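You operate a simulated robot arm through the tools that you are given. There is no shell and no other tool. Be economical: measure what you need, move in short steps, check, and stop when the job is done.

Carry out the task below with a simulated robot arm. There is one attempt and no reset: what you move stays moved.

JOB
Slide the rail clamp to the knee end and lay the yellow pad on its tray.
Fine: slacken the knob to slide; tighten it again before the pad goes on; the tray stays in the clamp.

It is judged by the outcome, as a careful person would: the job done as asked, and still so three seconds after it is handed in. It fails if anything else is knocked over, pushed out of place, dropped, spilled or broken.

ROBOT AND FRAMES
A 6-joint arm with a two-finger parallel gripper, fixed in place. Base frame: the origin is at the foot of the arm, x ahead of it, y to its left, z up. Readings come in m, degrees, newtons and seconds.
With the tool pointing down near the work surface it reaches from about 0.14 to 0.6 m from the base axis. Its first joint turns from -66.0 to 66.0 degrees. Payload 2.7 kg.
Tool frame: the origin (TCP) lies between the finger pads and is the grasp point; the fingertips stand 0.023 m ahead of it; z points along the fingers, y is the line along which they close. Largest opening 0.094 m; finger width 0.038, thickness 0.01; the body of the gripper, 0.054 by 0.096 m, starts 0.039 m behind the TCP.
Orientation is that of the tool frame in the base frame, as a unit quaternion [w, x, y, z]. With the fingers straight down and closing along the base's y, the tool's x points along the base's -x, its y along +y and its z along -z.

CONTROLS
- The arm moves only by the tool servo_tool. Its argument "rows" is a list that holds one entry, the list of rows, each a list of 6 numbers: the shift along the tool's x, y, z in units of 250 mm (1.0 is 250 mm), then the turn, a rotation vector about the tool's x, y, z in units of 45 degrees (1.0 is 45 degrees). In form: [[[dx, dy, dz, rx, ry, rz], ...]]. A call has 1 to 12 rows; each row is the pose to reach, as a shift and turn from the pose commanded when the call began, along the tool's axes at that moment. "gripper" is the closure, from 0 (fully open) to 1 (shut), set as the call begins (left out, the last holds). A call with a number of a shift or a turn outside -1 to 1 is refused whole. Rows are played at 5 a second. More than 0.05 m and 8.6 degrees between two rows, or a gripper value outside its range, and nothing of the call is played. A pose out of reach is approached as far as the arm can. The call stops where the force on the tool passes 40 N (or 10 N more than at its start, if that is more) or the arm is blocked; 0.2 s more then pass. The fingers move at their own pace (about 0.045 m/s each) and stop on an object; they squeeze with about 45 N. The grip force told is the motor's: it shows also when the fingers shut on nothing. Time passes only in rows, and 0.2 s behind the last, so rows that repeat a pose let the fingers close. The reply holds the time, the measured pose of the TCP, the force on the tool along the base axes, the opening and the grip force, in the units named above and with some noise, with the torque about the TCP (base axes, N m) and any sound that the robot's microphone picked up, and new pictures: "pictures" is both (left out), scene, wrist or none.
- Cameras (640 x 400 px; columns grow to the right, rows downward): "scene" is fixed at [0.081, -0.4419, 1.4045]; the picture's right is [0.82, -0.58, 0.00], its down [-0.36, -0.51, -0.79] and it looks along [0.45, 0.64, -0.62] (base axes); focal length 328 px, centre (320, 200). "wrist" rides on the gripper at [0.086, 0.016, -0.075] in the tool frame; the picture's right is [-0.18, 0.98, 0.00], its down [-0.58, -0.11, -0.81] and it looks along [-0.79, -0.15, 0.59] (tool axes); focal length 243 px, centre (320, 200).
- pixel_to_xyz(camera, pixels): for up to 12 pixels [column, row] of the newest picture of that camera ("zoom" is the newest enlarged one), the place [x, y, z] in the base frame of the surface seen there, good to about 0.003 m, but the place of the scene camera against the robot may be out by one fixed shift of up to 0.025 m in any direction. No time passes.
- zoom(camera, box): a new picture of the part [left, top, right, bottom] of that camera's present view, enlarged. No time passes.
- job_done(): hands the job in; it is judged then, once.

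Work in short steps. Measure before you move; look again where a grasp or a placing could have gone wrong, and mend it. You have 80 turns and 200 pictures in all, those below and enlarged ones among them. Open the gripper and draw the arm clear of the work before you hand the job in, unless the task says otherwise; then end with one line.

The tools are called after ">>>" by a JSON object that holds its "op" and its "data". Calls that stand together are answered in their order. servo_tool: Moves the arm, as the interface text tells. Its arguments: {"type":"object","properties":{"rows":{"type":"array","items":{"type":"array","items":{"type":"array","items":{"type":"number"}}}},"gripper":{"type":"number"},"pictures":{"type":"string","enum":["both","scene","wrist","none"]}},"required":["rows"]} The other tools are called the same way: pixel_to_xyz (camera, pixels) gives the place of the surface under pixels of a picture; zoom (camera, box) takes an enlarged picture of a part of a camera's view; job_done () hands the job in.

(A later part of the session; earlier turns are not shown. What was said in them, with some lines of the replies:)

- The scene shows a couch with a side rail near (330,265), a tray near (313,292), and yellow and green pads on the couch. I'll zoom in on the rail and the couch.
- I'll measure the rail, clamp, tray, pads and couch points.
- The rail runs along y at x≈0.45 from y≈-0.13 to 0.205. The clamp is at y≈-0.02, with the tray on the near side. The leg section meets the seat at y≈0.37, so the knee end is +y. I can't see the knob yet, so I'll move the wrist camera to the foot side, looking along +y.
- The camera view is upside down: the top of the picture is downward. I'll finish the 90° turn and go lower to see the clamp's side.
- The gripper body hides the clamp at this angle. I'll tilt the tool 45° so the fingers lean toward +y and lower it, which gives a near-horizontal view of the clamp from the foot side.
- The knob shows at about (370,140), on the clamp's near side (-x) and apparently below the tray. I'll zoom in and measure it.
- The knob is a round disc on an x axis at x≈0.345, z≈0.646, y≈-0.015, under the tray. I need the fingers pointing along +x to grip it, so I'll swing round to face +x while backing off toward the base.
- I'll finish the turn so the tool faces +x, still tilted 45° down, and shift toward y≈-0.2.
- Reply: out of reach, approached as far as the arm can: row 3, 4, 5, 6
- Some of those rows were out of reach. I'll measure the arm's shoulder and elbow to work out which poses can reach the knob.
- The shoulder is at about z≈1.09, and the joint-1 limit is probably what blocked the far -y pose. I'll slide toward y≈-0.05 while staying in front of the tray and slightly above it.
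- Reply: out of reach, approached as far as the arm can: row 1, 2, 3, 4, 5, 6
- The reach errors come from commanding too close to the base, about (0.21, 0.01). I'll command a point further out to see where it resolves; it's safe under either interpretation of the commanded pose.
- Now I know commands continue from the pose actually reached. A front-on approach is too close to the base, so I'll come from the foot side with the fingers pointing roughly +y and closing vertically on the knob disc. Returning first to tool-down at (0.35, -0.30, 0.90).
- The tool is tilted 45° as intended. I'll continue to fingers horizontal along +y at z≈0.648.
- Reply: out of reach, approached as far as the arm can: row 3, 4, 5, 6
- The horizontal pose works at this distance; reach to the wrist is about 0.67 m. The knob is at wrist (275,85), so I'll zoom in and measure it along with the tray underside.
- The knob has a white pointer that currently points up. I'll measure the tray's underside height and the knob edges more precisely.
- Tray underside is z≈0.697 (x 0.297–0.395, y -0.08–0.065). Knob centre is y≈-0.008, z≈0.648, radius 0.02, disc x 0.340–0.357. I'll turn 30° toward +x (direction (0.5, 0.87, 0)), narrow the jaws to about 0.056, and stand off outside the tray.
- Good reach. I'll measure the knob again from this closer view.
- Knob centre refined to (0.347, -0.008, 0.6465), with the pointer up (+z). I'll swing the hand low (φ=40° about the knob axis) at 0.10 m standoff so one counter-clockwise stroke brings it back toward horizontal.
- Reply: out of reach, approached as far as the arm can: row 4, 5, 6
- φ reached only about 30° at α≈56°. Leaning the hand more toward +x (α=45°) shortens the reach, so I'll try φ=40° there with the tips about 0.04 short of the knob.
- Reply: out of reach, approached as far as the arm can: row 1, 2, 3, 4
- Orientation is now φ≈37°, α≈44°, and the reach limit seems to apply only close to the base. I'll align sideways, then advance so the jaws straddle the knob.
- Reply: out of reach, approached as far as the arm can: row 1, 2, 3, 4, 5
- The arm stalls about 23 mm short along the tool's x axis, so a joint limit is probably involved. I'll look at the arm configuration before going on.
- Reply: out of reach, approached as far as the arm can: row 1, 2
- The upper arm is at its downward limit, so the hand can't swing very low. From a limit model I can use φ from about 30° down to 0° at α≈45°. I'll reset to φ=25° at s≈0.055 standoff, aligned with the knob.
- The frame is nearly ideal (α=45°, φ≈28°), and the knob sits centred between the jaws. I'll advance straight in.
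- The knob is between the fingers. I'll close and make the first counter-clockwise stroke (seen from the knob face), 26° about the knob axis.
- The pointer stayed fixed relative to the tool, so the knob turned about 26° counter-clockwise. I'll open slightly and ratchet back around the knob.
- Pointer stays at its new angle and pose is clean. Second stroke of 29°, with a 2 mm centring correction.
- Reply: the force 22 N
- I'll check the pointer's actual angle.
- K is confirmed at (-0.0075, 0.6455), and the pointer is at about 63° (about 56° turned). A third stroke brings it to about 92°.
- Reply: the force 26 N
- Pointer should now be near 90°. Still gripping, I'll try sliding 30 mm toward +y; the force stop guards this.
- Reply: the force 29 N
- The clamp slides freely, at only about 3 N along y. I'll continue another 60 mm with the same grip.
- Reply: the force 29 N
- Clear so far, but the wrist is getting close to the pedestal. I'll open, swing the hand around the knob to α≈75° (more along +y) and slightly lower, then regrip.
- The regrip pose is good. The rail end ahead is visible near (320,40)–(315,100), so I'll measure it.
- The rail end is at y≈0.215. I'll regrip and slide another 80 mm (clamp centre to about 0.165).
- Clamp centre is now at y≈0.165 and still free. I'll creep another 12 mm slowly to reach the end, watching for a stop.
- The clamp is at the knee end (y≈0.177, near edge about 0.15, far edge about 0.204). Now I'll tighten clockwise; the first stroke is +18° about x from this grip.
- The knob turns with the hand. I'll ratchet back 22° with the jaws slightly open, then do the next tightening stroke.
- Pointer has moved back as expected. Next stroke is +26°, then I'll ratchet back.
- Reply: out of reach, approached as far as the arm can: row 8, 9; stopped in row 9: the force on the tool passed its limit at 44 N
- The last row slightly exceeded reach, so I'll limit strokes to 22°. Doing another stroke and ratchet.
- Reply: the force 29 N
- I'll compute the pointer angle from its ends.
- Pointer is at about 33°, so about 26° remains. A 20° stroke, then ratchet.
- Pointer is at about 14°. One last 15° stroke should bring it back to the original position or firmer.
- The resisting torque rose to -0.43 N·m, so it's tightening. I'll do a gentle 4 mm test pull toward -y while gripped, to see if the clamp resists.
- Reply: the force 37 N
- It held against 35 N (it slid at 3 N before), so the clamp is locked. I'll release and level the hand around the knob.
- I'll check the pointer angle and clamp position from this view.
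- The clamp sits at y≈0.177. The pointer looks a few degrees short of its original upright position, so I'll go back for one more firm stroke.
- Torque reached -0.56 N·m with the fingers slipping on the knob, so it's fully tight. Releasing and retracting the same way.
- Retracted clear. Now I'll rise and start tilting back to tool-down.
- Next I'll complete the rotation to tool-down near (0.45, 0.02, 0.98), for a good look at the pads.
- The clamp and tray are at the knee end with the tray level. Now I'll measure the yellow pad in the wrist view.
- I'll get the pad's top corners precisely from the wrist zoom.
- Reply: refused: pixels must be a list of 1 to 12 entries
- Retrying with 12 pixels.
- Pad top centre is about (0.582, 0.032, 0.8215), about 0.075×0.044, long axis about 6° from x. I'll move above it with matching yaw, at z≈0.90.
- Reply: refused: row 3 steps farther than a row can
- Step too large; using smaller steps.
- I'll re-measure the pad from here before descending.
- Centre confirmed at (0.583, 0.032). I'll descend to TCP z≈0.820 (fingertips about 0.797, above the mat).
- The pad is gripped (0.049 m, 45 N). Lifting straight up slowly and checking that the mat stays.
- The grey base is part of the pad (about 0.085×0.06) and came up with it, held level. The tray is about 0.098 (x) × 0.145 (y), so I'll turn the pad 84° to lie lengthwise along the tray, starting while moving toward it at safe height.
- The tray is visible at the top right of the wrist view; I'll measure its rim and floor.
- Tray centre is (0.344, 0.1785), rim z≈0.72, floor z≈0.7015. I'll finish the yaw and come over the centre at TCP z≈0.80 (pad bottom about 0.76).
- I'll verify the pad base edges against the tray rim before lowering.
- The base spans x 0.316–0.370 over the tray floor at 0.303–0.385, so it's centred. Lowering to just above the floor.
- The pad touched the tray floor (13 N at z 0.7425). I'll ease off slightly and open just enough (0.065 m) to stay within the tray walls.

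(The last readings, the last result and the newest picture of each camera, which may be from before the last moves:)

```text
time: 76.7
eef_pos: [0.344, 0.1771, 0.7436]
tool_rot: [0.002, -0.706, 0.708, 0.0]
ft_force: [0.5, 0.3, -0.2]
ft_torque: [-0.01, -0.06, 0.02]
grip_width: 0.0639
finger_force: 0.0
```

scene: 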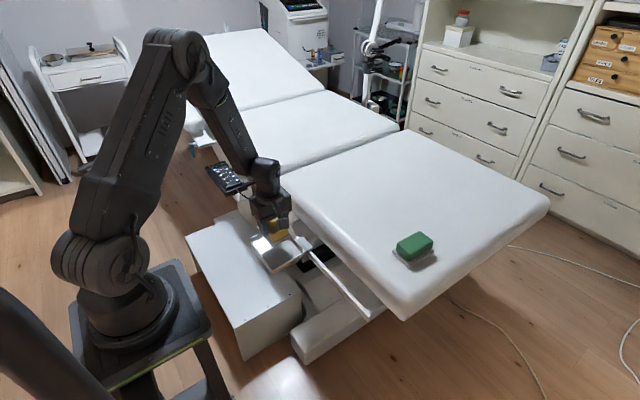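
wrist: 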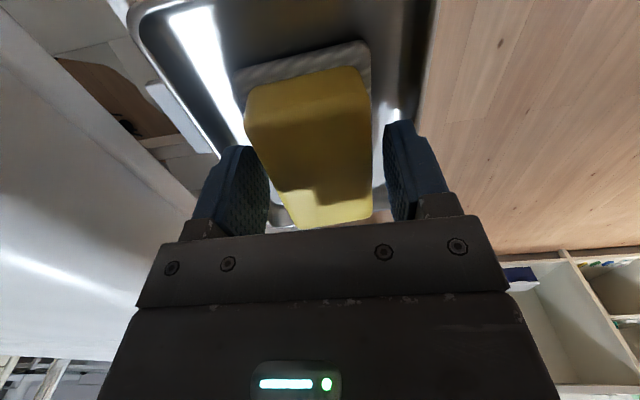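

The pad is released and no force is left on the tool. Lifting straight up.

>>> {"op": "servo_tool", "data": {"rows": [[[0, 0, -0.05, 0, 0, 0], [0, 0, -0.12, 0, 0, 0], [0, 0, -0.24, 0, 0, 0], [0, 0, -0.4, 0, 0, 0], [0, 0, -0.56, 0, 0, 0], [0, 0, -0.72, 0, 0, 0]]], "pictures": "none"}}

>>> {"op": "servo_tool", "data": {"rows": [[[0.1, -0.05, -0.05, 0, 0, 0], [0.25, -0.1, -0.1, 0, 0, 0], [0.42, -0.15, -0.15, 0, 0, 0], [0.58, -0.2, -0.2, 0, 0, 0], [0.74, -0.2, -0.2, 0, 0, 0], [0.9, -0.2, -0.2, 0, 0, 0]]], "gripper": 0, "pictures": "both"}}

>>> {"op": "zoom", "data": {"camera": "scene", "box": [230, 190, 400, 310]}}

```text
time: 78.1
eef_pos: [0.3435, 0.1772, 0.9246]
tool_rot: [0.001, -0.706, 0.709, 0.002]
ft_force: [0.2, -0.9, 0.6]
ft_torque: [0.02, 0.03, -0.02]
grip_width: 0.0639
finger_force: 0.0
```

```text
time: 79.5
eef_pos: [0.3945, -0.0485, 0.9718]
tool_rot: [0.003, -0.706, 0.708, 0.001]
ft_force: [0.3, -0.4, 0.1]
ft_torque: [0.01, 0.03, 0.01]
grip_width: 0.0937
finger_force: 0.1
```

scene: 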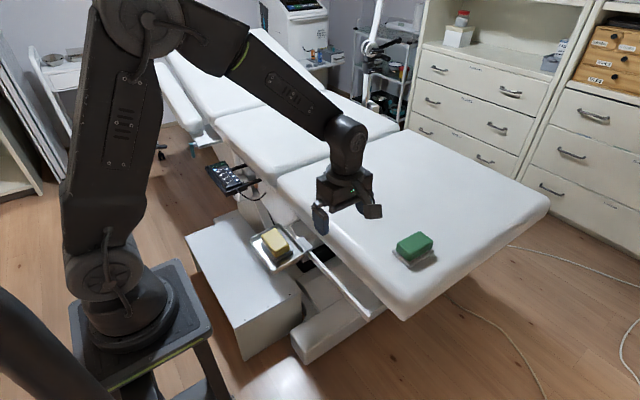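
wrist: 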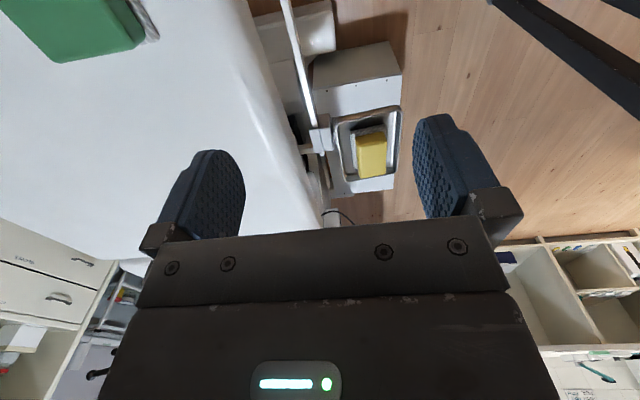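

```text
3.33 times, centred on (315, 250) of scene
```

zoom: 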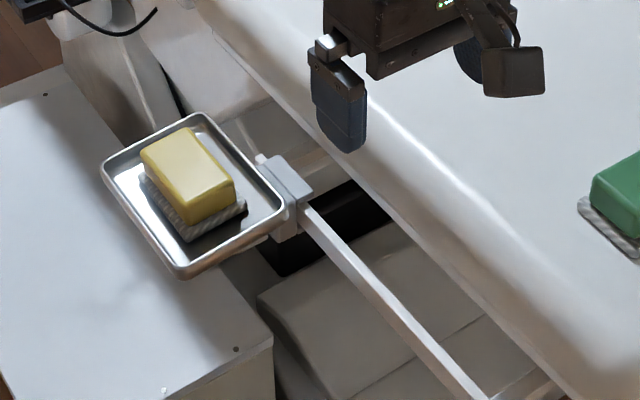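

The yellow pad lies flat in the tray, the clamp is tight at the knee end, the green pad hasn't moved, and the gripper is open and clear. Handing in.

>>> {"op": "job_done", "data": {}}

```text
The job is handed in.
```

The rail clamp is at the knee end with its knob tightened again, and the yellow pad lies flat on the tray, which stayed in the clamp throughout.
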